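You operate a simulated robot arm through the tools that you are given. There is no shell and no other tool. Be economical: measure what you need, move in short steps, check, and stop when the job is done.

The job below is to be done with a simulated two-armed robot. You get a single attempt, and the scene is never put back.

Task
Pick up the bottle that says "pure" from the fixed half of the tub lid with one hand, pass it to the other hand and put it on the mat of cart one. Set down upright: bottle.

Only the result counts: the job must be done as asked and must still hold three seconds after the hand-in. Knocking over, shifting, dropping, spilling or breaking anything else fails it. A push-on lid holds only when it is set on centred and level and pressed home; a screw cap is set on level and turned clockwise until tight.

Robot
Two 7-joint arms with two-finger parallel grippers on one trunk, on a base that drives. Base frame: it is fixed to the floor where the robot stands at the start and does not move with it; the origin is under the middle of the robot, x ahead of it, y to its left, z up. Readings come in cm, degrees, newtons and seconds.
The left shoulder is at the start at [7, 17.7, 82], the right one opposite. With the tool pointing down near the work surface each hand reaches from about 26 to 72 cm from the robot's upright axis, wherever it stands, measured 20 degrees to its own side. Places, roughly: mat of cart one [-130, 310, 30]. Payload 3.43 kg a hand.
The tool frame of a hand sits at the grasp point between the pads (the TCP): z along the fingers, y along the line on which they close. The tips reach 3 cm beyond it. The gripper opens to 9.4 cm. The fingers are 2.8 cm wide and 1 cm thick; the gripper's body (5 by 9.6 cm) begins 5.5 cm behind the TCP.
Orientation is that of the tool frame in the base frame, as a unit quaternion [w, x, y, z]. With the fingers straight down and closing along the base's y, the tool's x points along the base's -x, its y along +y and its z along -z.

Tools
- The arms move only by the tool nudge_tool. It takes "left_series", "right_series" or both (then of equal length, played together; a hand with none holds still); each is a list of rows, each a list of 7 numbers: the shift along the base's x, y, z in units of 25 mm (1.0 is 25 mm), then the turn, a rotation vector about the base's x, y, z in units of 5 degrees (1.0 is 5 degrees), then the opening, from 0 (shut) to 1 (fully open). In form: [[x, y, z, rx, ry, rz, hand], ...]. A call has 1 to 12 rows; each row shifts and turns the commanded pose from where the row before left it. A call with a number of a shift or a turn outside -1 to 1 is refused whole. A row lasts 0.2 s, in which the tool goes at most 5 cm and 8.6 degrees; a call with a longer step from one row to the next is refused whole, and so is a gripper value outside its range. A pose out of reach is approached as far as the arm can. The call stops where the force on the tool passes 40 N (or 10 N more than at its start, if that is more) or the arm is blocked; 0.2 s more then pass. The fingers move at their own pace (about 15.3 cm/s each) and stop on an object; they squeeze with about 34 N. The grip force told is the motor's: it shows also when the fingers shut on nothing. Time passes only in rows, and 0.2 s behind the last, so rows that do not move let the fingers close. It gives the time, the measured TCP pose, the force on the tool (base axes), the opening and the grip force at its end, in the units of the frame above (readings bear some noise), with the torque about the TCP (base axes, N m) and any sound that the robot's microphone picked up.
- Cameras (640 x 400 px; columns grow to the right, rows downward): "scene" is now at [11.52, 3.89, 112.91]; the picture's right is [0.45, -0.89, 0.00], its down [-0.64, -0.32, -0.70] and it looks along [0.63, 0.32, -0.71] (base axes); focal length 260 px, centre (320, 200). "left" rides on the left gripper at [7.6, -1.4, -10.3] in its tool frame; the picture's right is [0.18, 0.98, 0.00], its down [-0.75, 0.14, -0.64] and it looks along [-0.63, 0.12, 0.77] (tool axes); focal length 243 px, centre (320, 200). "right" rides on the right gripper at [7.6, 1.4, -10.3] in its tool frame; the picture's right is [-0.18, 0.98, 0.00], its down [-0.75, -0.14, -0.64] and it looks along [-0.63, -0.12, 0.77] (tool axes); focal length 243 px, centre (320, 200). There is no depth. A picture from a camera that has moved, and an enlarged one, comes with that camera's place and axes in the base frame and with its lens. The place of the scene camera against the robot may be out by one fixed shift of up to 1.2 cm in any direction.
- grab_frame(camera): a new picture of that camera. It takes no simulated time.
- slide_trunk(by): slides the trunk up (or, below 0, down) by that many cm; the arms and the scene camera ride with it, the base frame stays. It gives what a move gives, with no picture.
- roll_base(legs): drives the robot by 1 to 6 legs, each [ahead, turn to the left] in cm and degrees, along the robot's own axes; the way and the turn of a leg run together, so that a leg with both is an arc; at most 150 cm and 180 degrees a leg. The arms and the cameras ride along, it lands a little off, and it stops where it bumps. It gives what a move gives.
- turn_head(pan, tilt): turns the head with the scene camera to pan (to the left, within 86 degrees either way) and tilt (down, from -29 to 69), counted from straight ahead of the robot. It gives what a move gives.
- enlarge(camera, box): a new picture of the part [left, top, right, bottom] of that camera's present view, enlarged. It takes no simulated time.
- sign_off(): hands the job in; it is judged then, once.

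Go step by step. Nothing tells you exact positions but the pictures and the camera data: compare them with the known pose of the tool, close in by small moves and look again before you grip or let go. The budget is 120 turns and 108 pictures, counting those below and the enlarged ones. Unless the task says otherwise, let go and move clear before handing in, and close with one line.

The tools are called after ">>>" by a JSON object that holds its "op" and its "data". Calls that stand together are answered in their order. nudge_tool: Moves the arms, as the interface text tells. Its arguments: {"type":"object","properties":{"left_series":{"type":"array","items":{"type":"array","items":{"type":"number"}}},"right_series":{"type":"array","items":{"type":"array","items":{"type":"number"}}}},"required":[]} The other tools are called the same way: slide_trunk (by) slides the trunk up or down; roll_base (legs) drives the base; turn_head (pan, tilt) turns the head that bears the scene camera; grab_frame (camera) takes a picture; enlarge (camera, box) takes an enlarged picture of a part of a camera's view; sign_off () hands the job in.

At the start:

```text
time: 0.0
left_eef_pos: [48.19, 33.16, 74.86]
left_ee_rot: [-0.001, 0.001, 1.0, 0.0]
left_force: [-0.3, -0.1, -0.9]
left_wrist_torque: [0.0, 0.0, 0.03]
left_gripper_width: 9.42
left_gripper_force: 0.0
right_eef_pos: [35.45, -5.5, 69.04]
right_ee_rot: [-0.001, 0.001, 1.0, 0.0]
right_force: [0.6, 0.1, -0.2]
right_wrist_torque: [0.02, 0.02, -0.02]
right_gripper_width: 9.4
right_gripper_force: 0.0
trunk travel left (down, up): [-40.0, 44.0]
robot x, y, heading: [-0.19, 0.04, 0.0]
head pan, tilt: [26.7, 45.5]
```

scene: 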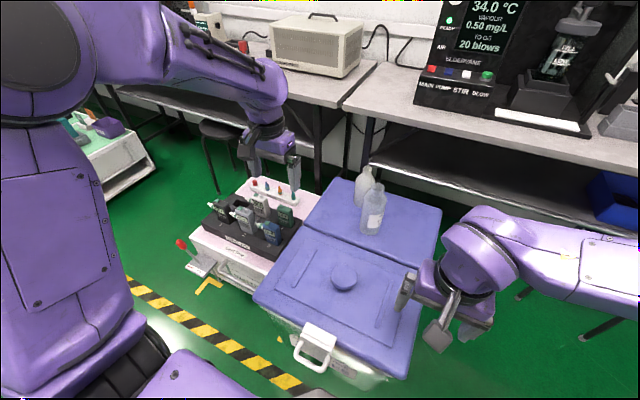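
right: 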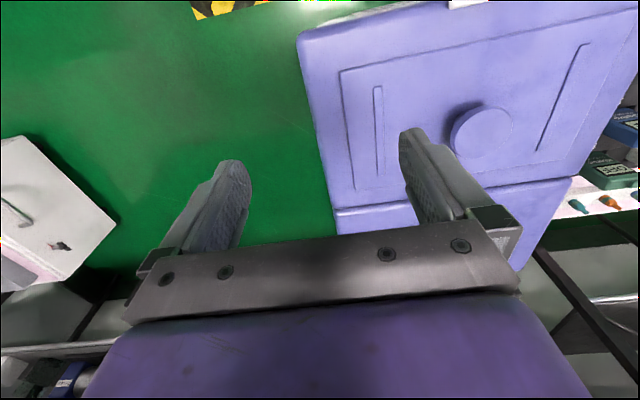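
left: 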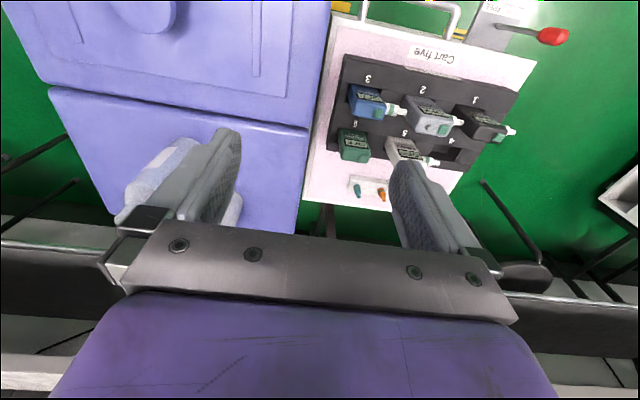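

I see two bottles on the far (fixed) half of the tub lid. I enlarge them to read the labels.

>>> {"op": "enlarge", "data": {"camera": "scene", "box": [310, 140, 430, 250]}}

>>> {"op": "enlarge", "data": {"camera": "left", "box": [90, 110, 270, 240]}}

```text
3.64 times, centred on (370, 195) of scene
camera zoom: at [11.52, 3.89, 112.91], right [0.45, -0.89, 0.0], down [-0.64, -0.32, -0.7], along [0.63, 0.32, -0.71], focal length 944 px, centre (138, 218)
```

zoom: 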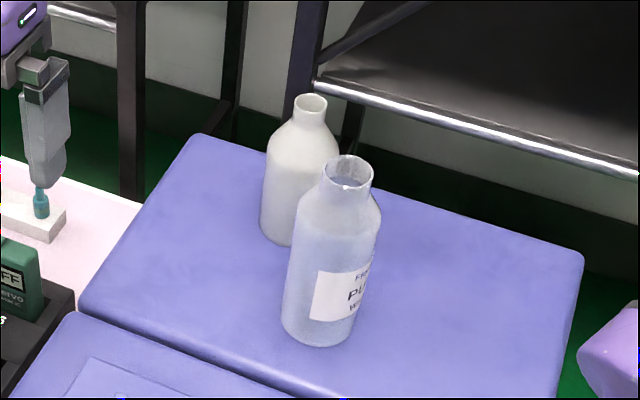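

```text
3.08 times, centred on (180, 175) of left
camera zoom: at [40.55, 31.75, 85.25], right [-0.18, 0.98, 0.0], down [0.75, 0.14, 0.64], along [0.63, 0.12, -0.77], focal length 746 px, centre (751, 277)
```

zoom: 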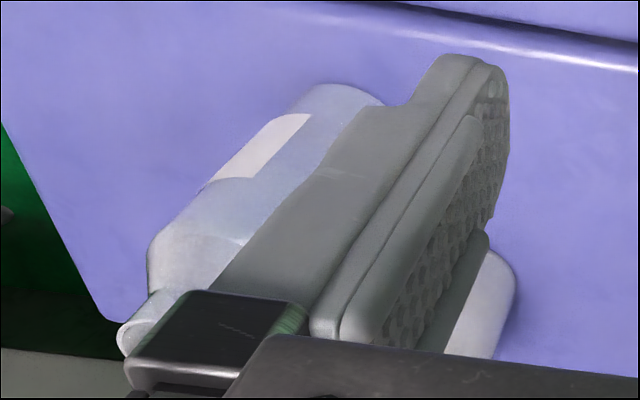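

The nearer bottle, at about (66, 13.5) with its base on the lid, reads "PU…". I look round at cart one before choosing grasps, and I read the label closer.

>>> {"op": "turn_head", "data": {"pan": 86, "tilt": 15}}

>>> {"op": "grab_frame", "data": {"camera": "scene"}}

```text
time: 1.3
left_eef_pos: [48.2, 33.25, 74.9]
left_ee_rot: [0.0, 0.0, 1.0, 0.0]
left_force: [-0.7, -0.2, -0.4]
left_wrist_torque: [0.01, 0.01, 0.0]
left_gripper_width: 9.4
left_gripper_force: 0.1
right_eef_pos: [35.41, -5.54, 68.92]
right_ee_rot: [0.001, 0.001, 1.0, 0.0]
right_force: [0.2, 0.4, -0.8]
right_wrist_torque: [0.0, 0.04, 0.03]
right_gripper_width: 9.4
right_gripper_force: 0.1
trunk travel left (down, up): [-40.0, 44.0]
robot x, y, heading: [-0.32, 0.23, -0.2]
head pan, tilt: [85.9, 15.0]
```

```text
102 pictures are left
camera scene: at [4.96, 9.56, 117.65], right [1.0, -0.07, 0.0], down [-0.02, -0.26, -0.97], along [0.07, 0.96, -0.26], focal length 260 px, centre (320, 200)
```

scene: 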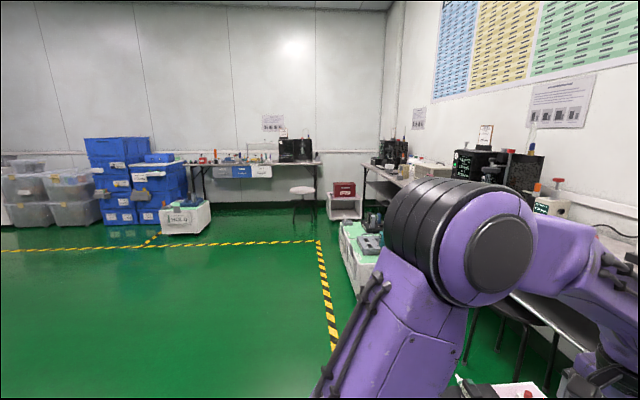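

Cart one looks to be the white low cart with a mint mat by the blue crates. I enlarge it.

>>> {"op": "enlarge", "data": {"camera": "scene", "box": [130, 150, 250, 250]}}

>>> {"op": "enlarge", "data": {"camera": "scene", "box": [300, 170, 400, 280]}}

```text
4.00 times, centred on (190, 200) of scene
camera zoom: at [4.96, 9.56, 117.65], right [1.0, -0.07, 0.0], down [-0.02, -0.26, -0.97], along [0.07, 0.96, -0.26], focal length 1039 px, centre (840, 200)
```

zoom: 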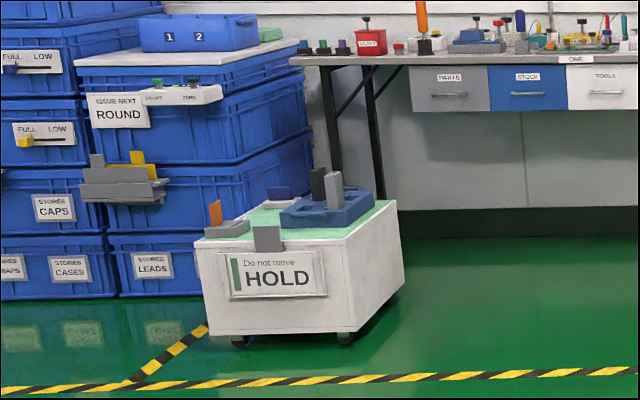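

```text
3.64 times, centred on (350, 225) of scene
camera zoom: at [4.96, 9.56, 117.65], right [1.0, -0.07, 0.0], down [-0.02, -0.26, -0.97], along [0.07, 0.96, -0.26], focal length 944 px, centre (211, 109)
```

zoom: 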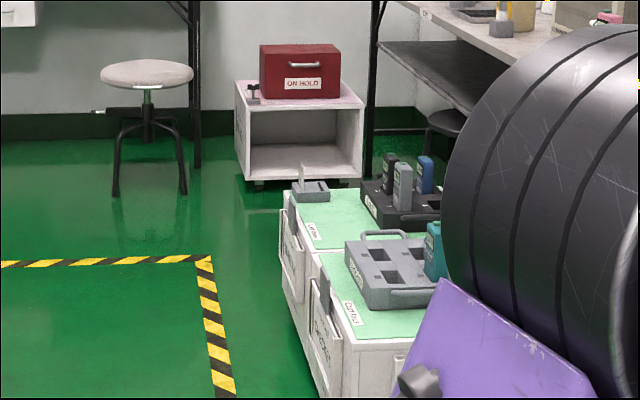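

The HOLD cart sits where cart one should be. I bring the left hand to a tilted pre-grasp in front of the bottle, with the right hand a little aside, and aim the head back to the bottle.

>>> {"op": "nudge_tool", "data": {"left_series": [[0, -0.66, -0.4, 0, -1, 0, 1], [0, -0.66, -0.4, 0, -1, 0, 1], [0, -0.66, -0.4, 0, -1, 0, 1], [0, -0.66, -0.4, 0, -1, 0, 1], [0, -0.66, -0.4, 0, -1, 0, 1], [0, -0.66, -0.4, 0, -1, 0, 1], [0, -0.66, -0.4, 0, -1, 0, 1], [0, -0.66, -0.4, 0, -1, 0, 1], [0, -0.66, -0.4, 0, -1, 0, 1], [0, -0.66, -0.4, 0, -1, 0, 1], [0, -0.66, -0.4, 0, -1, 0, 1], [0, -0.66, -0.4, 0, -1, 0, 1]], "right_series": [[0, -0.4, 0, 0, 0, 0, 1], [0, -0.4, 0, 0, 0, 0, 1], [0, -0.4, 0, 0, 0, 0, 1], [0, -0.4, 0, 0, 0, 0, 1], [0, -0.4, 0, 0, 0, 0, 1], [0, -0.4, 0, 0, 0, 0, 1], [0, -0.4, 0, 0, 0, 0, 1], [0, -0.4, 0, 0, 0, 0, 1], [0, -0.4, 0, 0, 0, 0, 1], [0, -0.4, 0, 0, 0, 0, 1], [0, -0.4, 0, 0, 0, 0, 1], [0, -0.4, 0, 0, 0, 0, 1]]}}

>>> {"op": "turn_head", "data": {"pan": 15, "tilt": 42}}

>>> {"op": "grab_frame", "data": {"camera": "scene"}}

>>> {"op": "grab_frame", "data": {"camera": "left"}}

```text
time: 3.9
left_eef_pos: [48.84, 13.18, 64.33]
left_ee_rot: [0.508, -0.025, 0.861, -0.019]
left_force: [-0.4, 0.0, 0.0]
left_wrist_torque: [-0.01, -0.01, -0.02]
left_gripper_width: 9.37
left_gripper_force: 0.0
right_eef_pos: [35.48, -17.47, 68.89]
right_ee_rot: [0.001, 0.001, 1.0, 0.0]
right_force: [0.3, -0.4, 0.0]
right_wrist_torque: [0.01, 0.03, 0.01]
right_gripper_width: 9.43
right_gripper_force: 0.1
trunk travel left (down, up): [-40.0, 44.0]
robot x, y, heading: [0.04, 0.12, 0.1]
head pan, tilt: [85.9, 15.0]
```

```text
time: 5.3
left_eef_pos: [48.78, 13.52, 63.9]
left_ee_rot: [0.503, -0.028, 0.864, -0.016]
left_force: [0.8, -0.4, -0.5]
left_wrist_torque: [-0.04, 0.0, 0.01]
left_gripper_width: 9.41
left_gripper_force: 0.0
right_eef_pos: [35.43, -17.43, 69.11]
right_ee_rot: [0.0, 0.001, 1.0, -0.001]
right_force: [0.8, 1.1, 0.6]
right_wrist_torque: [0.04, 0.03, 0.0]
right_gripper_width: 9.41
right_gripper_force: 0.1
trunk travel left (down, up): [-40.0, 44.0]
robot x, y, heading: [0.04, 0.1, 0.2]
head pan, tilt: [15.0, 42.0]
```

```text
99 pictures are left
camera scene: at [12.37, 2.4, 113.41], right [0.26, -0.97, 0.0], down [-0.65, -0.17, -0.74], along [0.72, 0.19, -0.67], focal length 260 px, centre (320, 200)
```

scene: 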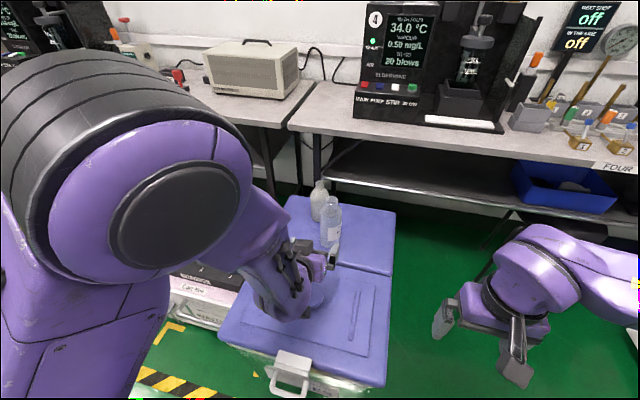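

```text
98 pictures are left
camera left: at [36.09, 11.62, 62.5], right [-0.12, 0.97, -0.22], down [-0.19, 0.19, 0.96], along [0.97, 0.16, 0.16], focal length 243 px, centre (320, 200)
```

left: 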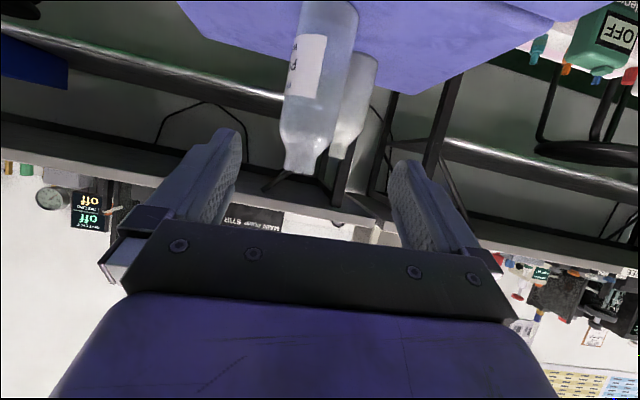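

The left hand is in front of the bottles. I read the labels now.

>>> {"op": "enlarge", "data": {"camera": "scene", "box": [290, 160, 370, 270]}}

>>> {"op": "enlarge", "data": {"camera": "left", "box": [240, 0, 420, 180]}}

```text
3.64 times, centred on (330, 215) of scene
camera zoom: at [12.37, 2.4, 113.41], right [0.26, -0.97, 0.0], down [-0.65, -0.17, -0.74], along [0.72, 0.19, -0.67], focal length 944 px, centre (284, 146)
```

zoom: 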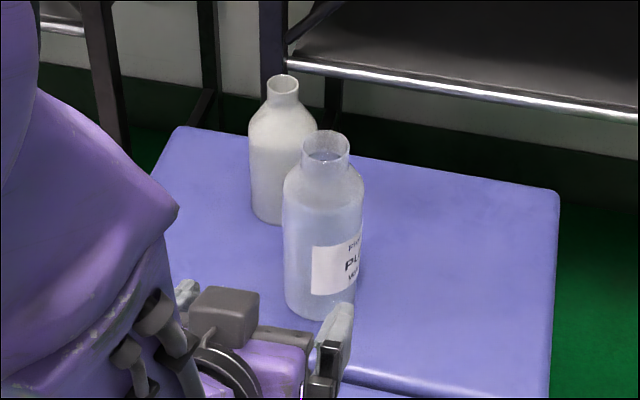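

```text
2.22 times, centred on (330, 90) of left
camera zoom: at [36.09, 11.62, 62.5], right [-0.12, 0.97, -0.22], down [-0.19, 0.19, 0.96], along [0.97, 0.16, 0.16], focal length 539 px, centre (298, 444)
```

zoom: 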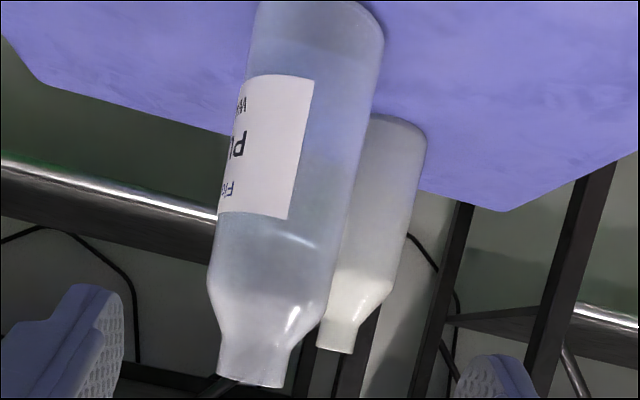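

The front bottle reads "PU…". I swing the right hand camera round to its right side to read it in full.

>>> {"op": "nudge_tool", "data": {"right_series": [[0.6, 0, 0, 0, 0, 1, 1], [0.6, 0, 0, 0, 0, 1, 1], [0.6, 0, 0, 0, 0, 1, 1], [0.6, 0, 0, 0, 0, 1, 1], [0.6, 0, 0, 0, 0, 1, 1], [0.6, 0, 0, 0, 0, 1, 1], [0.6, 0, 0, 0, 0, 1, 1], [0.6, 0, 0, 0, 0, 1, 1], [0.6, 0, 0, 0, 0, 1, 1], [0.6, 0, 0, 0, 0, 1, 1], [0.6, 0, 0, 0, 0, 1, 1], [0.6, 0, 0, 0, 0, 1, 1]]}}

>>> {"op": "grab_frame", "data": {"camera": "right"}}

```text
time: 7.9
left_eef_pos: [48.77, 13.38, 63.6]
left_ee_rot: [0.5, -0.027, 0.865, -0.018]
left_force: [1.2, -0.7, -0.6]
left_wrist_torque: [0.02, -0.02, 0.01]
left_gripper_width: 9.41
left_gripper_force: 0.1
right_eef_pos: [42.49, -17.72, 66.12]
right_ee_rot: [0.004, -0.253, 0.967, -0.015]
right_force: [0.9, -0.1, -0.4]
right_wrist_torque: [-0.01, -0.01, 0.02]
right_gripper_width: 9.37
right_gripper_force: 0.1
right hand out of reach, approached as far as the arm can: row 6, 7, 8, 9, 10, 11, 12
trunk travel left (down, up): [-40.0, 44.0]
robot x, y, heading: [-0.22, -0.26, -0.2]
head pan, tilt: [15.0, 42.0]
```

```text
95 pictures are left
camera right: at [35.07, -19.89, 76.34], right [-0.32, 0.95, -0.03], down [0.72, 0.26, 0.65], along [0.62, 0.18, -0.76], focal length 243 px, centre (320, 200)
```

right: 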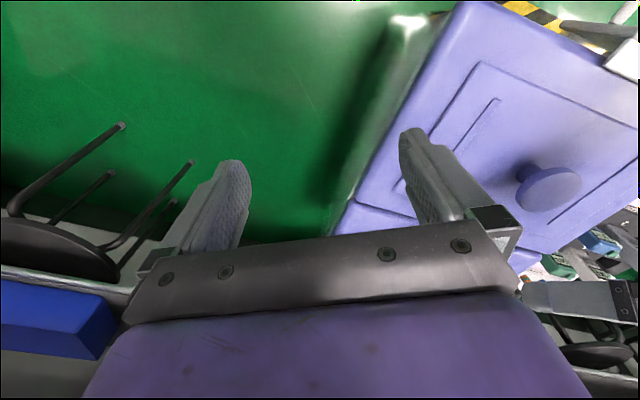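

The right wrist is at its turn limit there, so I'll confirm the label after lifting instead. The bottle axis is about (65.5, 13.1), it is about 6.8 wide, and its top is at z≈64.5. I go 60% of the approach and check.

>>> {"op": "nudge_tool", "data": {"left_series": [[0.64, -0.02, -0.38, 0.11, 0, 0, 1], [0.64, -0.02, -0.38, 0.11, 0, 0, 1], [0.64, -0.02, -0.38, 0.11, 0, 0, 1], [0.64, -0.02, -0.38, 0.11, 0, 0, 1], [0.64, -0.02, -0.38, 0.11, 0, 0, 1], [0.64, -0.02, -0.38, 0.11, 0, 0, 1]], "right_series": [[-0.5, 0, 0.3, 0, 0, -1, 1], [-0.5, 0, 0.3, 0, 0, -1, 1], [-0.5, 0, 0.3, 0, 0, -1, 1], [-0.5, 0, 0, 0, 0, -1, 1], [-0.5, 0, 0, 0, 0, -1, 1], [-0.5, 0, 0, 0, 0, -1, 1]]}}

>>> {"op": "grab_frame", "data": {"camera": "left"}}

>>> {"op": "enlarge", "data": {"camera": "scene", "box": [240, 160, 420, 290]}}

```text
time: 9.3
left_eef_pos: [57.88, 13.55, 57.47]
left_ee_rot: [0.499, 0.001, 0.866, 0.02]
left_force: [0.7, 0.2, -0.2]
left_wrist_torque: [0.01, -0.02, 0.05]
left_gripper_width: 9.38
left_gripper_force: 0.0
right_eef_pos: [35.0, -17.52, 68.27]
right_ee_rot: [0.0, 0.008, 1.0, -0.016]
right_force: [-1.0, 0.2, -0.2]
right_wrist_torque: [-0.02, -0.01, 0.0]
right_gripper_width: 9.42
right_gripper_force: 0.1
trunk travel left (down, up): [-40.0, 44.0]
robot x, y, heading: [0.17, 0.05, -0.0]
head pan, tilt: [15.0, 42.0]
```

```text
94 pictures are left
camera left: at [45.34, 11.84, 55.94], right [-0.11, 0.99, -0.12], down [-0.18, 0.1, 0.98], along [0.98, 0.13, 0.17], focal length 243 px, centre (320, 200)
```

left: 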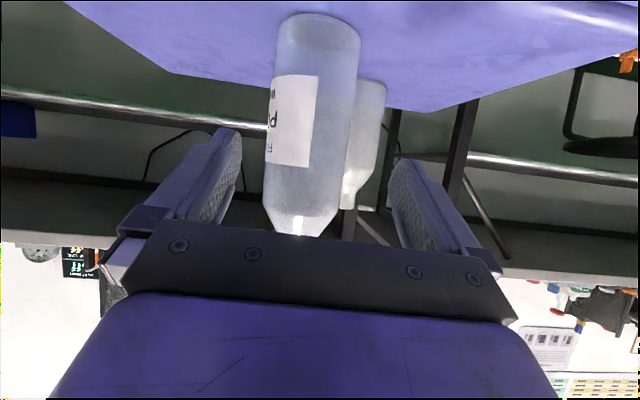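

```text
3.08 times, centred on (330, 225) of scene
camera zoom: at [12.39, 2.38, 113.41], right [0.26, -0.97, 0.0], down [-0.65, -0.17, -0.74], along [0.72, 0.19, -0.67], focal length 799 px, centre (289, 123)
```

zoom: 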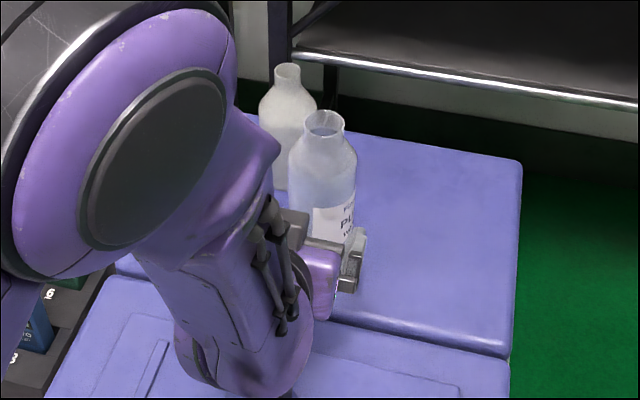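

Aligned, with the bottle at about y 12.9. I advance the rest with a 0.6 cm sideways correction and check.

>>> {"op": "nudge_tool", "data": {"left_series": [[0.3, -0.12, -0.2, 0, 0, 0, 1], [0.6, -0.12, -0.3, 0, 0, 0, 1], [0.6, 0, -0.3, 0, 0, 0, 1], [0.6, 0, -0.3, 0, 0, 0, 1], [0.6, 0, -0.3, 0, 0, 0, 1]]}}

>>> {"op": "grab_frame", "data": {"camera": "left"}}

>>> {"op": "enlarge", "data": {"camera": "scene", "box": [260, 160, 400, 260]}}

```text
time: 10.3
left_eef_pos: [62.2, 12.55, 54.37]
left_ee_rot: [0.497, 0.018, 0.867, 0.027]
left_force: [1.1, -0.2, -1.1]
left_wrist_torque: [0.01, -0.06, -0.03]
left_gripper_width: 9.38
left_gripper_force: 0.0
right_eef_pos: [35.17, -17.54, 68.16]
right_ee_rot: [-0.002, 0.006, 1.0, -0.017]
right_force: [0.4, -0.2, -0.5]
right_wrist_torque: [0.02, 0.02, 0.02]
right_gripper_width: 9.39
right_gripper_force: 0.1
trunk travel left (down, up): [-40.0, 44.0]
robot x, y, heading: [0.34, -0.14, -0.2]
head pan, tilt: [15.0, 42.0]
stopped in row 4 (left hand): the force on the tool passed its limit (the readings are from after the stop); the commanded pose is now the measured one
```

```text
92 pictures are left
camera left: at [49.59, 11.2, 53.04], right [-0.09, 0.99, -0.09], down [-0.17, 0.08, 0.98], along [0.98, 0.1, 0.16], focal length 243 px, centre (320, 200)
```

left: 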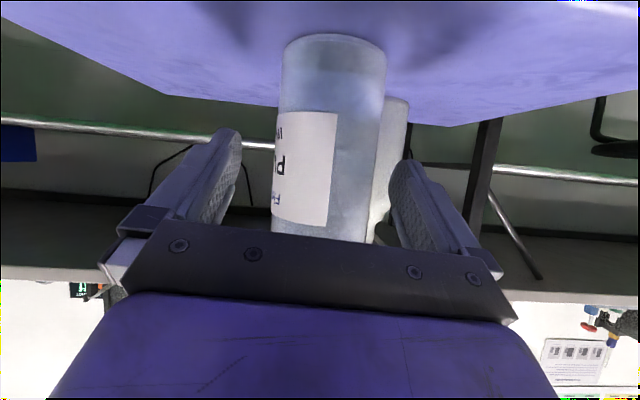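

```text
4.00 times, centred on (330, 210) of scene
camera zoom: at [12.6, 2.42, 113.34], right [0.26, -0.97, 0.0], down [-0.65, -0.17, -0.74], along [0.72, 0.19, -0.67], focal length 1039 px, centre (280, 160)
```

zoom: 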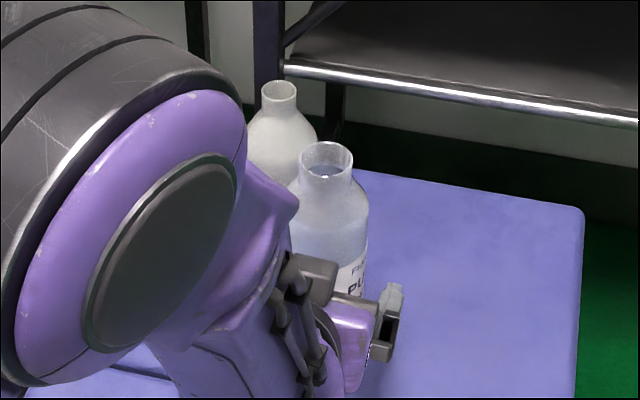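

The move stopped on a force, but the bottle seems unmoved and the load is now zero. I look at the wider view to find what touched.

>>> {"op": "grab_frame", "data": {"camera": "scene"}}

>>> {"op": "grab_frame", "data": {"camera": "right"}}

```text
90 pictures are left
camera scene: at [12.6, 2.42, 113.34], right [0.26, -0.97, 0.0], down [-0.65, -0.17, -0.74], along [0.72, 0.19, -0.67], focal length 260 px, centre (320, 200)
```

scene: 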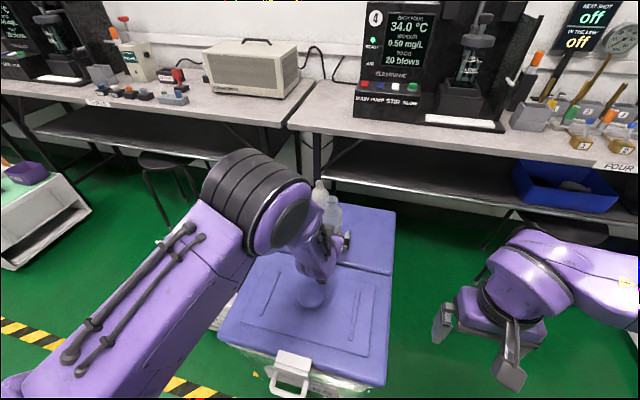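

```text
89 pictures are left
camera right: at [27.65, -15.71, 78.57], right [0.2, 0.98, -0.03], down [0.75, -0.13, 0.64], along [0.63, -0.15, -0.76], focal length 243 px, centre (320, 200)
```

right: 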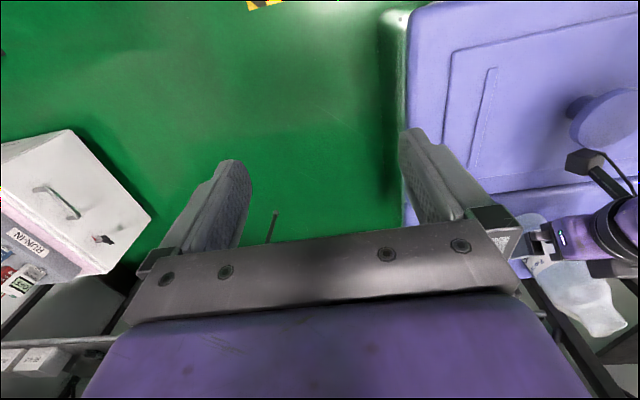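

The left wrist camera's bracket sits right by the lid's mushroom knob, so that is likely what touched. I rise a little, finish the advance slowly and look again.

>>> {"op": "nudge_tool", "data": {"left_series": [[0, 0.06, 0.3, 0, 0, 0, 1], [0.3, 0, 0, 0, 0, 0, 1], [0.3, 0, 0, 0, 0, 0, 1], [0.3, 0, 0, 0, 0, 0, 1]]}}

>>> {"op": "grab_frame", "data": {"camera": "left"}}

>>> {"op": "enlarge", "data": {"camera": "right", "box": [480, 60, 640, 360]}}

```text
time: 11.3
left_eef_pos: [64.59, 12.57, 55.39]
left_ee_rot: [0.498, 0.018, 0.866, 0.027]
left_force: [0.5, -0.7, -0.1]
left_wrist_torque: [0.0, 0.0, 0.03]
left_gripper_width: 9.41
left_gripper_force: 0.1
right_eef_pos: [34.97, -17.55, 68.46]
right_ee_rot: [0.001, 0.006, 1.0, -0.017]
right_force: [0.5, -0.7, 0.1]
right_wrist_torque: [0.03, 0.0, 0.02]
right_gripper_width: 9.4
right_gripper_force: 0.0
trunk travel left (down, up): [-40.0, 44.0]
robot x, y, heading: [-0.12, 0.28, 0.1]
head pan, tilt: [15.0, 42.0]
```

```text
88 pictures are left
camera left: at [51.83, 11.34, 53.98], right [-0.09, 0.99, -0.09], down [-0.18, 0.08, 0.98], along [0.98, 0.1, 0.17], focal length 243 px, centre (320, 200)
```

left: 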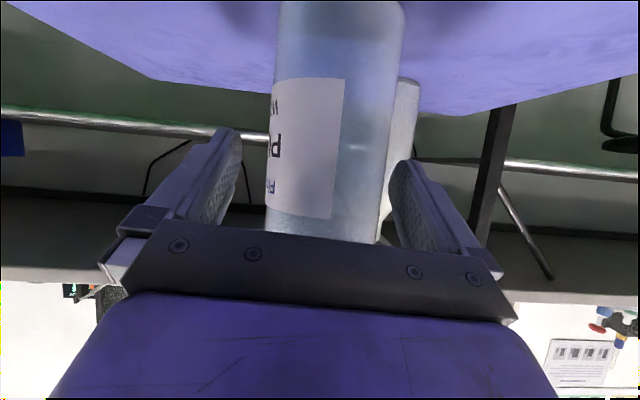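

```text
1.33 times, centred on (560, 210) of right
camera zoom: at [27.47, -15.73, 78.67], right [0.2, 0.98, -0.03], down [0.75, -0.13, 0.65], along [0.63, -0.15, -0.76], focal length 324 px, centre (0, 187)
```

zoom: 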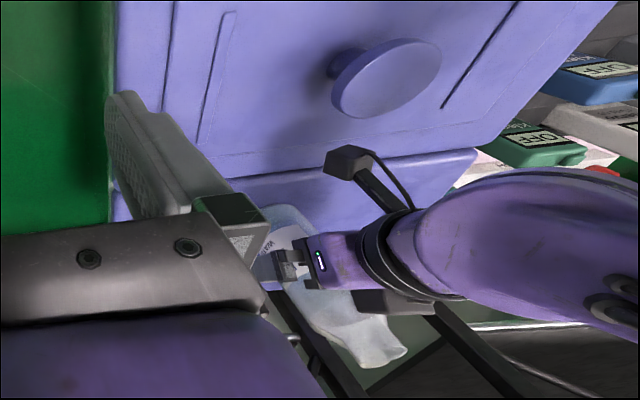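

The bottle stands between the fingers, about 0.4 cm to their left. I centre, level the roll, and close.

>>> {"op": "nudge_tool", "data": {"left_series": [[0, 0.14, 0, -0.7, 0, 0, 1], [0, 0, 0, 0, 0, 0, 0.6], [0, 0, 0, 0, 0, 0, 0.4], [0, 0, 0, 0, 0, 0, 0.2], [0, 0, 0, 0, 0, 0, 0], [0, 0, 0, 0, 0, 0, 0]]}}

>>> {"op": "grab_frame", "data": {"camera": "left"}}

```text
time: 12.7
left_eef_pos: [64.58, 12.94, 55.37]
left_ee_rot: [0.499, 0.004, 0.867, -0.001]
left_force: [-0.1, 1.4, 0.1]
left_wrist_torque: [0.05, 0.03, 0.02]
left_gripper_width: 6.69
left_gripper_force: 34.0
right_eef_pos: [35.12, -17.54, 68.43]
right_ee_rot: [0.0, 0.005, 1.0, -0.016]
right_force: [-0.3, 0.6, -0.2]
right_wrist_torque: [0.01, 0.0, -0.01]
right_gripper_width: 9.39
right_gripper_force: 0.1
trunk travel left (down, up): [-40.0, 44.0]
robot x, y, heading: [-0.12, 0.31, 0.0]
head pan, tilt: [15.0, 42.0]
```

```text
86 pictures are left
camera left: at [51.77, 11.59, 54.07], right [-0.09, 0.98, -0.16], down [-0.17, 0.14, 0.97], along [0.98, 0.11, 0.16], focal length 243 px, centre (320, 200)
```

left: 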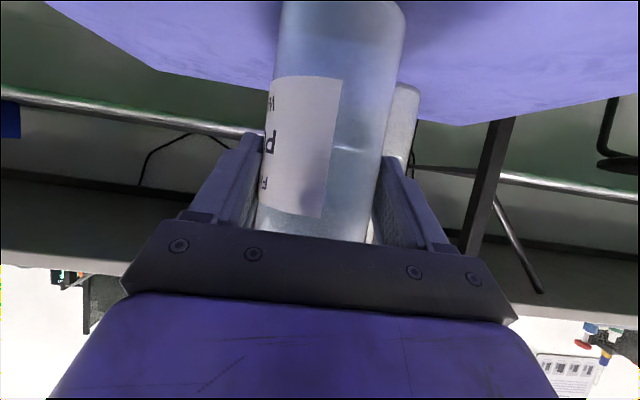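

Gripped at 6.7 cm with 34 N. I lift straight up gently.

>>> {"op": "nudge_tool", "data": {"left_series": [[0, 0, 0.1, 0, 0, 0, 0], [0, 0, 0.25, 0, 0, 0, 0], [0, 0, 0.4, 0, 0, 0, 0], [0, 0, 0.4, 0, 0, 0, 0], [0, 0, 0.4, 0, 0, 0, 0], [0, 0, 0.4, 0, 0, 0, 0], [0, 0, 0.4, 0, 0, 0, 0], [0, 0, 0.4, 0, 0, 0, 0], [0, 0, 0.4, 0, 0, 0, 0], [0, 0, 0.4, 0, 0, 0, 0], [0, 0, 0.25, 0, 0, 0, 0], [0, 0, 0.1, 0, 0, 0, 0]]}}

>>> {"op": "grab_frame", "data": {"camera": "scene"}}

>>> {"op": "grab_frame", "data": {"camera": "left"}}

```text
time: 15.3
left_eef_pos: [64.41, 12.98, 65.12]
left_ee_rot: [0.498, 0.003, 0.867, 0.001]
left_force: [0.6, 0.3, -5.3]
left_wrist_torque: [0.02, 0.06, -0.01]
left_gripper_width: 6.66
left_gripper_force: 34.4
right_eef_pos: [35.03, -17.53, 68.34]
right_ee_rot: [-0.001, 0.006, 1.0, -0.017]
right_force: [-0.8, 0.4, 0.3]
right_wrist_torque: [-0.01, -0.05, 0.0]
right_gripper_width: 9.4
right_gripper_force: 0.0
trunk travel left (down, up): [-40.0, 44.0]
robot x, y, heading: [-0.08, 0.06, -0.3]
head pan, tilt: [15.0, 42.0]
```

```text
85 pictures are left
camera scene: at [12.4, 2.42, 113.4], right [0.26, -0.97, 0.0], down [-0.65, -0.17, -0.74], along [0.72, 0.19, -0.67], focal length 260 px, centre (320, 200)
```

scene: 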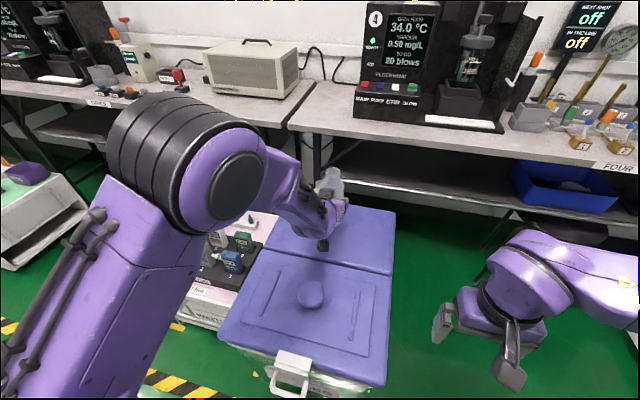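

```text
84 pictures are left
camera left: at [51.76, 11.58, 63.79], right [-0.09, 0.98, -0.16], down [-0.17, 0.14, 0.97], along [0.98, 0.11, 0.16], focal length 243 px, centre (320, 200)
```

left: 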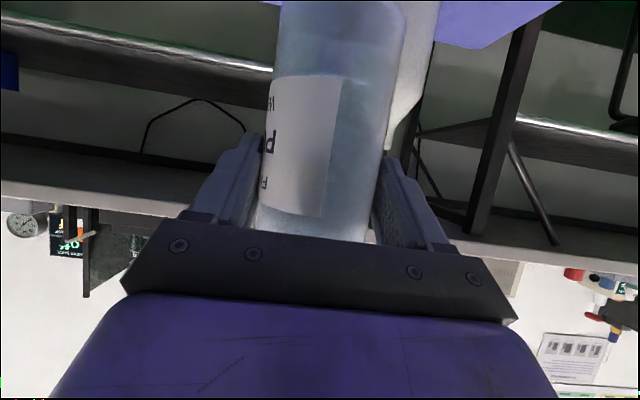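

Held (about 0.5 kg). I retract back and up while yawing 30° clockwise so the label faces the head camera.

>>> {"op": "nudge_tool", "data": {"left_series": [[-0.2, 0, 0.3, 0, 0, -0.3, 0], [-0.4, 0, 0.3, 0, 0, -0.5, 0], [-0.6, -0.1, 0.3, 0, 0, -0.5, 0], [-0.7, -0.2, 0.3, 0, 0, -0.5, 0], [-0.7, -0.2, 0.3, 0, 0, -0.5, 0], [-0.7, -0.2, 0.3, 0, 0, -0.5, 0], [-0.7, -0.2, 0.3, 0, 0, -0.5, 0], [-0.7, -0.2, 0.3, 0, 0, -0.5, 0], [-0.7, -0.2, 0.2, 0, 0, -0.5, 0], [-0.6, -0.2, 0.2, 0, 0, -0.5, 0], [-0.4, -0.2, 0.1, 0, 0, -0.5, 0], [-0.2, -0.1, 0, 0, 0, -0.3, 0]]}}

>>> {"op": "grab_frame", "data": {"camera": "scene"}}

>>> {"op": "grab_frame", "data": {"camera": "right"}}

```text
time: 17.9
left_eef_pos: [47.96, 8.51, 72.34]
left_ee_rot: [0.484, 0.213, 0.84, -0.121]
left_force: [0.3, 1.2, -6.1]
left_wrist_torque: [-0.02, 0.07, -0.01]
left_gripper_width: 6.67
left_gripper_force: 33.8
right_eef_pos: [34.99, -17.5, 68.38]
right_ee_rot: [-0.001, 0.007, 1.0, -0.017]
right_force: [0.3, -0.7, 0.6]
right_wrist_torque: [0.0, 0.0, 0.01]
right_gripper_width: 9.38
right_gripper_force: 0.1
trunk travel left (down, up): [-40.0, 44.0]
robot x, y, heading: [0.09, 0.05, 0.2]
head pan, tilt: [15.0, 42.0]
```

```text
83 pictures are left
camera scene: at [12.39, 2.43, 113.4], right [0.26, -0.97, 0.0], down [-0.65, -0.17, -0.74], along [0.72, 0.19, -0.67], focal length 260 px, centre (320, 200)
```

scene: 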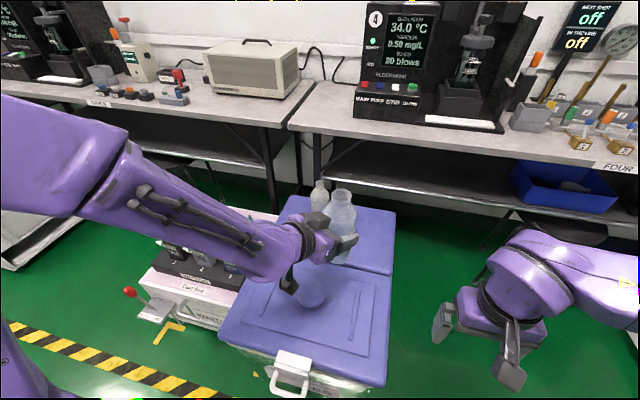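

```text
82 pictures are left
camera right: at [27.5, -15.71, 78.66], right [0.2, 0.98, -0.03], down [0.75, -0.13, 0.65], along [0.63, -0.15, -0.76], focal length 243 px, centre (320, 200)
```

right: 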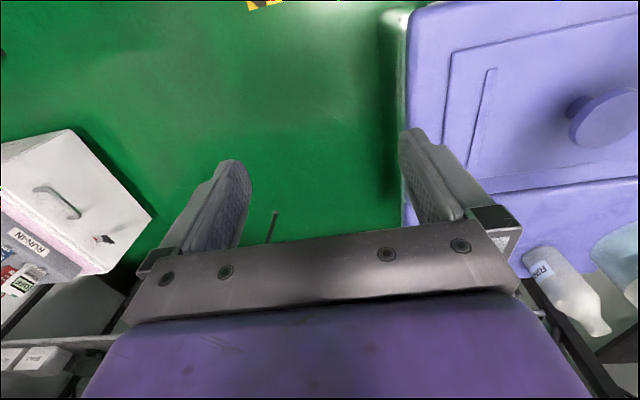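

The back bottle's label is now in view of the right camera. I read both.

>>> {"op": "enlarge", "data": {"camera": "right", "box": [510, 230, 640, 340]}}

>>> {"op": "enlarge", "data": {"camera": "scene", "box": [270, 170, 400, 270]}}

```text
3.64 times, centred on (575, 285) of right
camera zoom: at [27.5, -15.71, 78.66], right [0.2, 0.98, -0.03], down [0.75, -0.13, 0.65], along [0.63, -0.15, -0.76], focal length 882 px, centre (-607, -109)
```

zoom: 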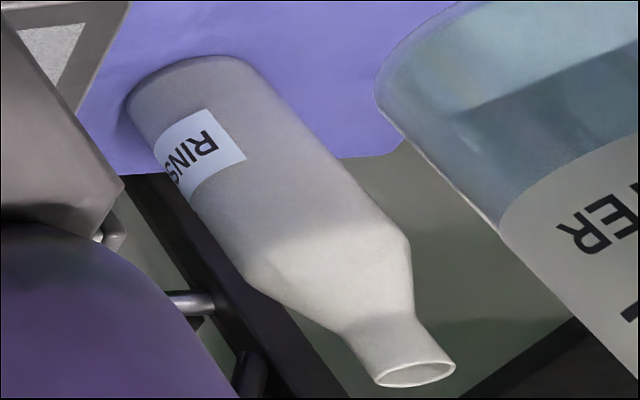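

```text
4.00 times, centred on (335, 220) of scene
camera zoom: at [12.39, 2.43, 113.4], right [0.26, -0.97, 0.0], down [-0.65, -0.17, -0.74], along [0.72, 0.19, -0.67], focal length 1039 px, centre (260, 120)
```

zoom: 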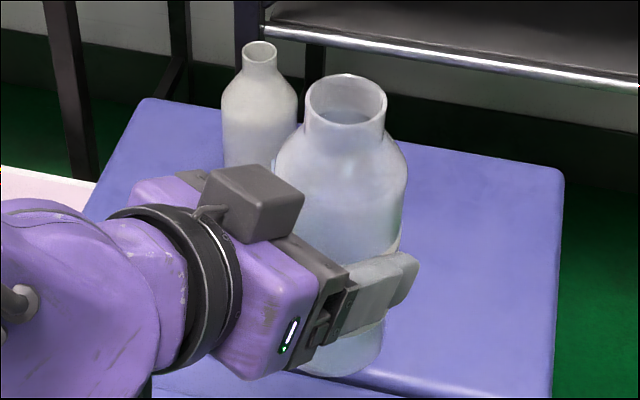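

The back one says RINSE, so mine, "PU… …TER", is the pure water. I bring the bottle nearer (about 42.5, 3) with its mouth at about z 77, and raise the right hand high for a grasp on the neck from above.

>>> {"op": "nudge_tool", "data": {"left_series": [[-0.1, -0.1, -0.1, 0, 0, 0, 0], [-0.2, -0.2, -0.2, 0, 0, 0, 0], [-0.3, -0.2, -0.2, 0, 0, 0, 0], [-0.3, -0.2, -0.2, 0, 0, 0, 0], [-0.3, -0.2, -0.2, 0, 0, 0, 0], [-0.3, -0.2, -0.2, 0, 0, 0, 0], [-0.3, -0.2, -0.2, 0, 0, 0, 0], [-0.3, -0.2, -0.2, 0, 0, 0, 0], [-0.2, -0.2, -0.2, 0, 0, 0, 0], [-0.1, -0.2, -0.2, 0, 0, 0, 0], [0, -0.1, -0.1, 0, 0, 0, 0], [0, 0, 0, 0, 0, 0, 0]], "right_series": [[0, 0, 0.7, 0, 0, 0, 1], [0, 0, 0.7, 0, 0, 0, 1], [0, 0, 0.7, 0, 0, 0, 1], [0, 0, 0.7, 0, 0, 0, 1], [0, 0, 0.7, 0, 0, 0, 1], [0, 0, 0.7, 0, 0, 0, 1], [0, 0, 0.7, 0, 0, 0, 1], [0, 0, 0.7, 0, 0, 0, 1], [0, 0, 0.7, 0, 0, 0, 1], [0, 0, 0.7, 0, 0, 0, 1], [0, 0, 0.7, 0, 0, 0, 1], [0, 0, 0.7, 0, 0, 0, 1]]}}

>>> {"op": "grab_frame", "data": {"camera": "scene"}}

>>> {"op": "grab_frame", "data": {"camera": "right"}}

```text
time: 20.5
left_eef_pos: [42.45, 3.17, 67.27]
left_ee_rot: [0.483, 0.213, 0.841, -0.12]
left_force: [-0.2, -0.1, -4.4]
left_wrist_torque: [0.06, 0.03, -0.02]
left_gripper_width: 6.63
left_gripper_force: 34.3
left hand out of reach, approached as far as the arm can: row 8
right_eef_pos: [35.02, -17.48, 89.43]
right_ee_rot: [-0.001, 0.007, 1.0, -0.016]
right_force: [-0.4, 1.7, 0.1]
right_wrist_torque: [-0.01, -0.05, 0.02]
right_gripper_width: 9.41
right_gripper_force: 0.0
trunk travel left (down, up): [-40.0, 44.0]
robot x, y, heading: [0.32, 0.13, 0.2]
head pan, tilt: [15.0, 42.0]
```

```text
79 pictures are left
camera scene: at [12.36, 2.42, 113.4], right [0.26, -0.97, 0.0], down [-0.65, -0.17, -0.74], along [0.72, 0.19, -0.67], focal length 260 px, centre (320, 200)
```

scene: 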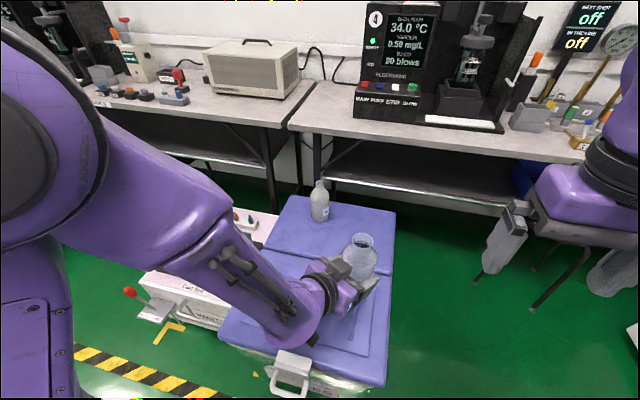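

```text
78 pictures are left
camera right: at [27.48, -15.71, 99.69], right [0.2, 0.98, -0.03], down [0.75, -0.13, 0.65], along [0.63, -0.15, -0.76], focal length 243 px, centre (320, 200)
```

right: 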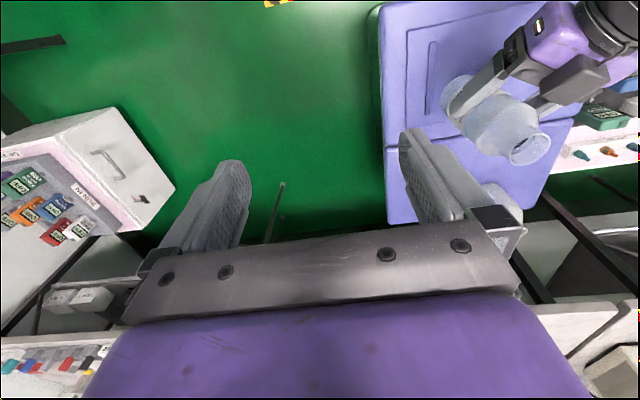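

Mouth at about (43.5, 2.7, 76). I move the right hand above it at the same height and look.

>>> {"op": "nudge_tool", "data": {"right_series": [[0.283, 0.673, 0, 0, 0, 0, 1], [0.283, 0.673, 0, 0, 0, 0, 1], [0.283, 0.673, 0, 0, 0, 0, 1], [0.283, 0.673, 0, 0, 0, 0, 1], [0.283, 0.673, 0, 0, 0, 0, 1], [0.283, 0.673, 0, 0, 0, 0, 1], [0.283, 0.673, 0, 0, 0, 0, 1], [0.283, 0.673, 0, 0, 0, 0, 1], [0.283, 0.673, 0, 0, 0, 0, 1], [0.283, 0.673, 0, 0, 0, 0, 1], [0.283, 0.673, 0, 0, 0, 0, 1], [0.283, 0.673, 0, 0, 0, 0.3, 1]]}}

>>> {"op": "grab_frame", "data": {"camera": "scene"}}

>>> {"op": "grab_frame", "data": {"camera": "right"}}

```text
time: 23.1
left_eef_pos: [42.53, 3.29, 67.26]
left_ee_rot: [0.484, 0.212, 0.84, -0.121]
left_force: [-0.3, 0.8, -4.4]
left_wrist_torque: [0.02, 0.05, 0.0]
left_gripper_width: 6.62
left_gripper_force: 34.5
right_eef_pos: [43.54, 2.67, 89.41]
right_ee_rot: [-0.001, -0.008, 1.0, -0.017]
right_force: [-1.3, 0.4, 0.2]
right_wrist_torque: [-0.01, 0.02, -0.02]
right_gripper_width: 9.41
right_gripper_force: 0.1
trunk travel left (down, up): [-40.0, 44.0]
robot x, y, heading: [-0.23, -0.13, -0.0]
head pan, tilt: [15.0, 42.0]
```

```text
77 pictures are left
camera scene: at [12.4, 2.48, 113.4], right [0.26, -0.97, 0.0], down [-0.65, -0.17, -0.74], along [0.72, 0.19, -0.67], focal length 260 px, centre (320, 200)
```

scene: 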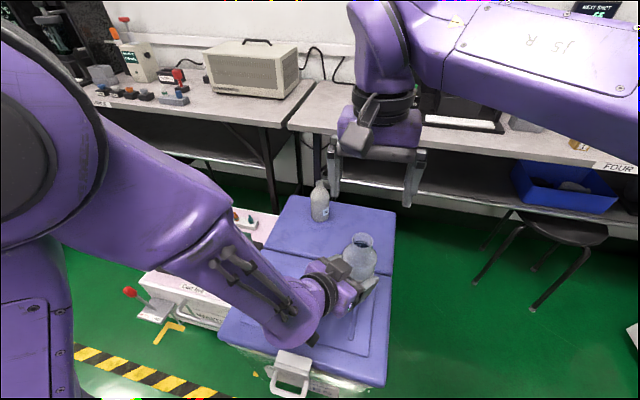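

```text
76 pictures are left
camera right: at [35.96, 4.36, 99.67], right [0.17, 0.98, -0.03], down [0.76, -0.11, 0.65], along [0.63, -0.13, -0.76], focal length 243 px, centre (320, 200)
```

right: 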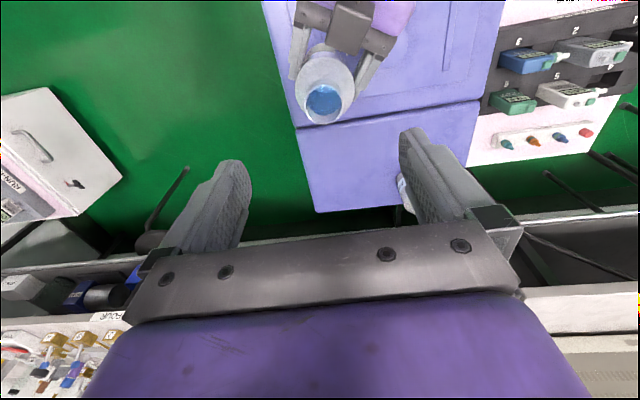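

The mouth by the right camera is at (43.5, 2.65), right under the hand. I descend to just above it and check.

>>> {"op": "nudge_tool", "data": {"right_series": [[0, 0, -0.6, 0, 0, 0, 1], [0, 0, -0.6, 0, 0, 0, 1], [0, 0, -0.6, 0, 0, 0, 1], [0, 0, -0.6, 0, 0, 0, 1], [0, 0, -0.6, 0, 0, 0, 1], [0, 0, -0.6, 0, 0, 0, 1]]}}

>>> {"op": "grab_frame", "data": {"camera": "right"}}

>>> {"op": "enlarge", "data": {"camera": "scene", "box": [280, 130, 460, 320]}}

```text
time: 24.5
left_eef_pos: [42.56, 3.25, 67.24]
left_ee_rot: [0.484, 0.212, 0.84, -0.12]
left_force: [-0.2, -0.5, -3.9]
left_wrist_torque: [0.05, 0.04, 0.02]
left_gripper_width: 6.65
left_gripper_force: 34.3
right_eef_pos: [43.66, 2.52, 80.34]
right_ee_rot: [-0.001, -0.006, 1.0, -0.016]
right_force: [-0.5, 0.3, -0.6]
right_wrist_torque: [0.05, -0.04, 0.02]
right_gripper_width: 9.41
right_gripper_force: 0.0
trunk travel left (down, up): [-40.0, 44.0]
robot x, y, heading: [-0.0, 0.22, 0.1]
head pan, tilt: [15.0, 42.0]
```

```text
75 pictures are left
camera right: at [35.96, 4.27, 90.63], right [0.17, 0.98, -0.03], down [0.76, -0.11, 0.65], along [0.63, -0.13, -0.76], focal length 243 px, centre (320, 200)
```

right: 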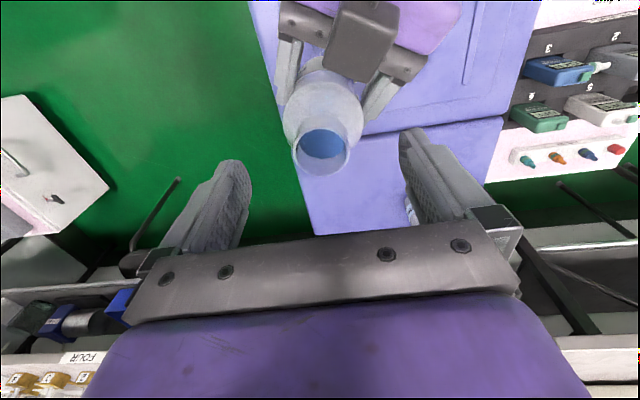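

```text
2.11 times, centred on (370, 225) of scene
camera zoom: at [12.4, 2.41, 113.4], right [0.26, -0.97, 0.0], down [-0.65, -0.17, -0.74], along [0.72, 0.19, -0.67], focal length 547 px, centre (215, 147)
```

zoom: 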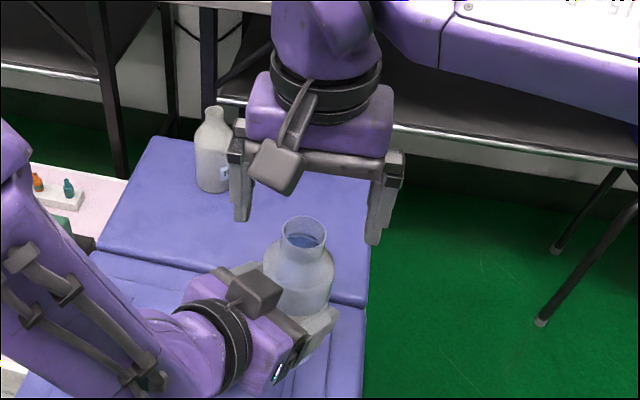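

Still centred. I narrow the opening to clear the left hand's block and descend 5 cm around the neck.

>>> {"op": "nudge_tool", "data": {"right_series": [[0.04, 0.04, 0, 0, 0, 0, 0.75], [0, 0, -0.3, 0, 0, 0, 0.75], [0, 0, -0.4, 0, 0, 0, 0.75], [0, 0, -0.4, 0, 0, 0, 0.75], [0, 0, -0.4, 0, 0, 0, 0.75], [0, 0, -0.3, 0, 0, 0, 0.75], [0, 0, -0.15, 0, 0, 0, 0.75]]}}

>>> {"op": "grab_frame", "data": {"camera": "right"}}

>>> {"op": "enlarge", "data": {"camera": "scene", "box": [280, 150, 440, 320]}}

```text
time: 26.1
left_eef_pos: [42.46, 3.13, 67.15]
left_ee_rot: [0.484, 0.212, 0.84, -0.12]
left_force: [-0.1, -0.8, -4.6]
left_wrist_torque: [-0.01, 0.08, -0.01]
left_gripper_width: 6.6
left_gripper_force: 34.5
right_eef_pos: [43.71, 2.72, 75.44]
right_ee_rot: [0.0, -0.007, 1.0, -0.015]
right_force: [0.2, 0.4, 0.4]
right_wrist_torque: [-0.01, 0.05, 0.01]
right_gripper_width: 7.06
right_gripper_force: 0.0
trunk travel left (down, up): [-40.0, 44.0]
robot x, y, heading: [-0.38, -0.04, -0.1]
head pan, tilt: [15.0, 42.0]
```

```text
73 pictures are left
camera right: at [36.1, 4.35, 85.76], right [0.17, 0.98, -0.03], down [0.76, -0.11, 0.65], along [0.63, -0.13, -0.76], focal length 243 px, centre (320, 200)
```

right: 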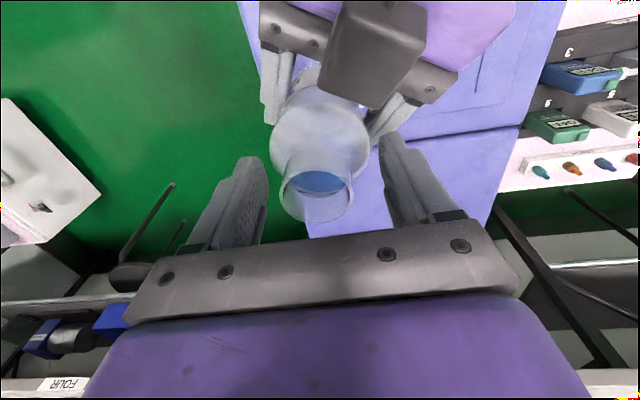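

```text
2.35 times, centred on (360, 235) of scene
camera zoom: at [12.39, 2.42, 113.4], right [0.26, -0.97, 0.0], down [-0.65, -0.17, -0.74], along [0.72, 0.19, -0.67], focal length 611 px, centre (226, 118)
```

zoom: 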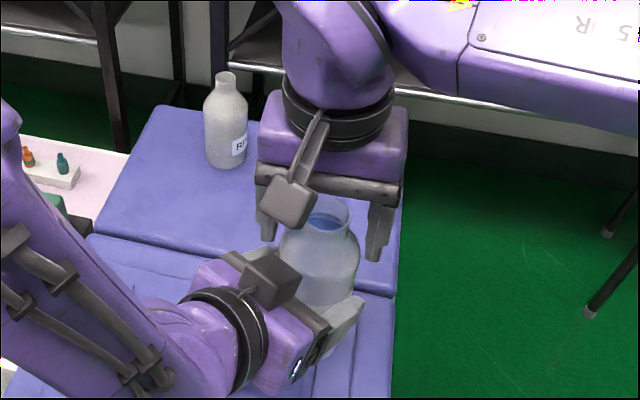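

I enlarge to judge the neck's length against the fingertips before closing.

>>> {"op": "enlarge", "data": {"camera": "scene", "box": [335, 190, 385, 240]}}

>>> {"op": "enlarge", "data": {"camera": "right", "box": [230, 80, 420, 250]}}

```text
8.00 times, centred on (360, 215) of scene
camera zoom: at [12.39, 2.42, 113.4], right [0.26, -0.97, 0.0], down [-0.65, -0.17, -0.74], along [0.72, 0.19, -0.67], focal length 2077 px, centre (0, 80)
```

zoom: 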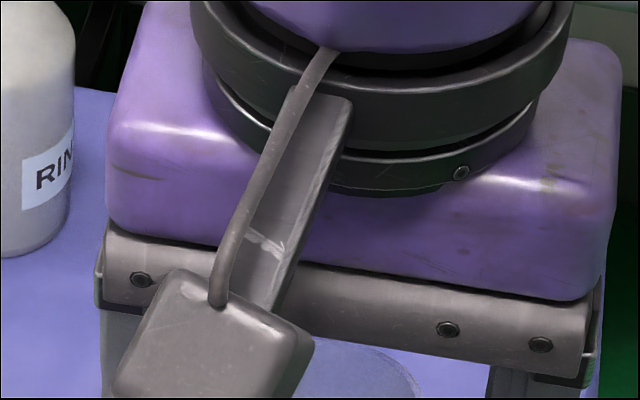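

```text
2.35 times, centred on (325, 165) of right
camera zoom: at [36.1, 4.35, 85.76], right [0.17, 0.98, -0.03], down [0.76, -0.11, 0.65], along [0.63, -0.13, -0.76], focal length 571 px, centre (308, 282)
```

zoom: 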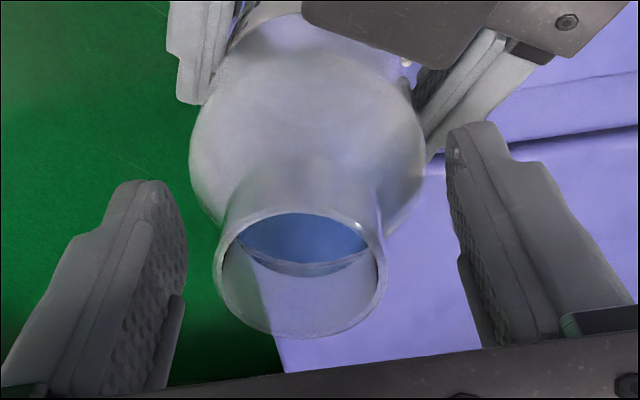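

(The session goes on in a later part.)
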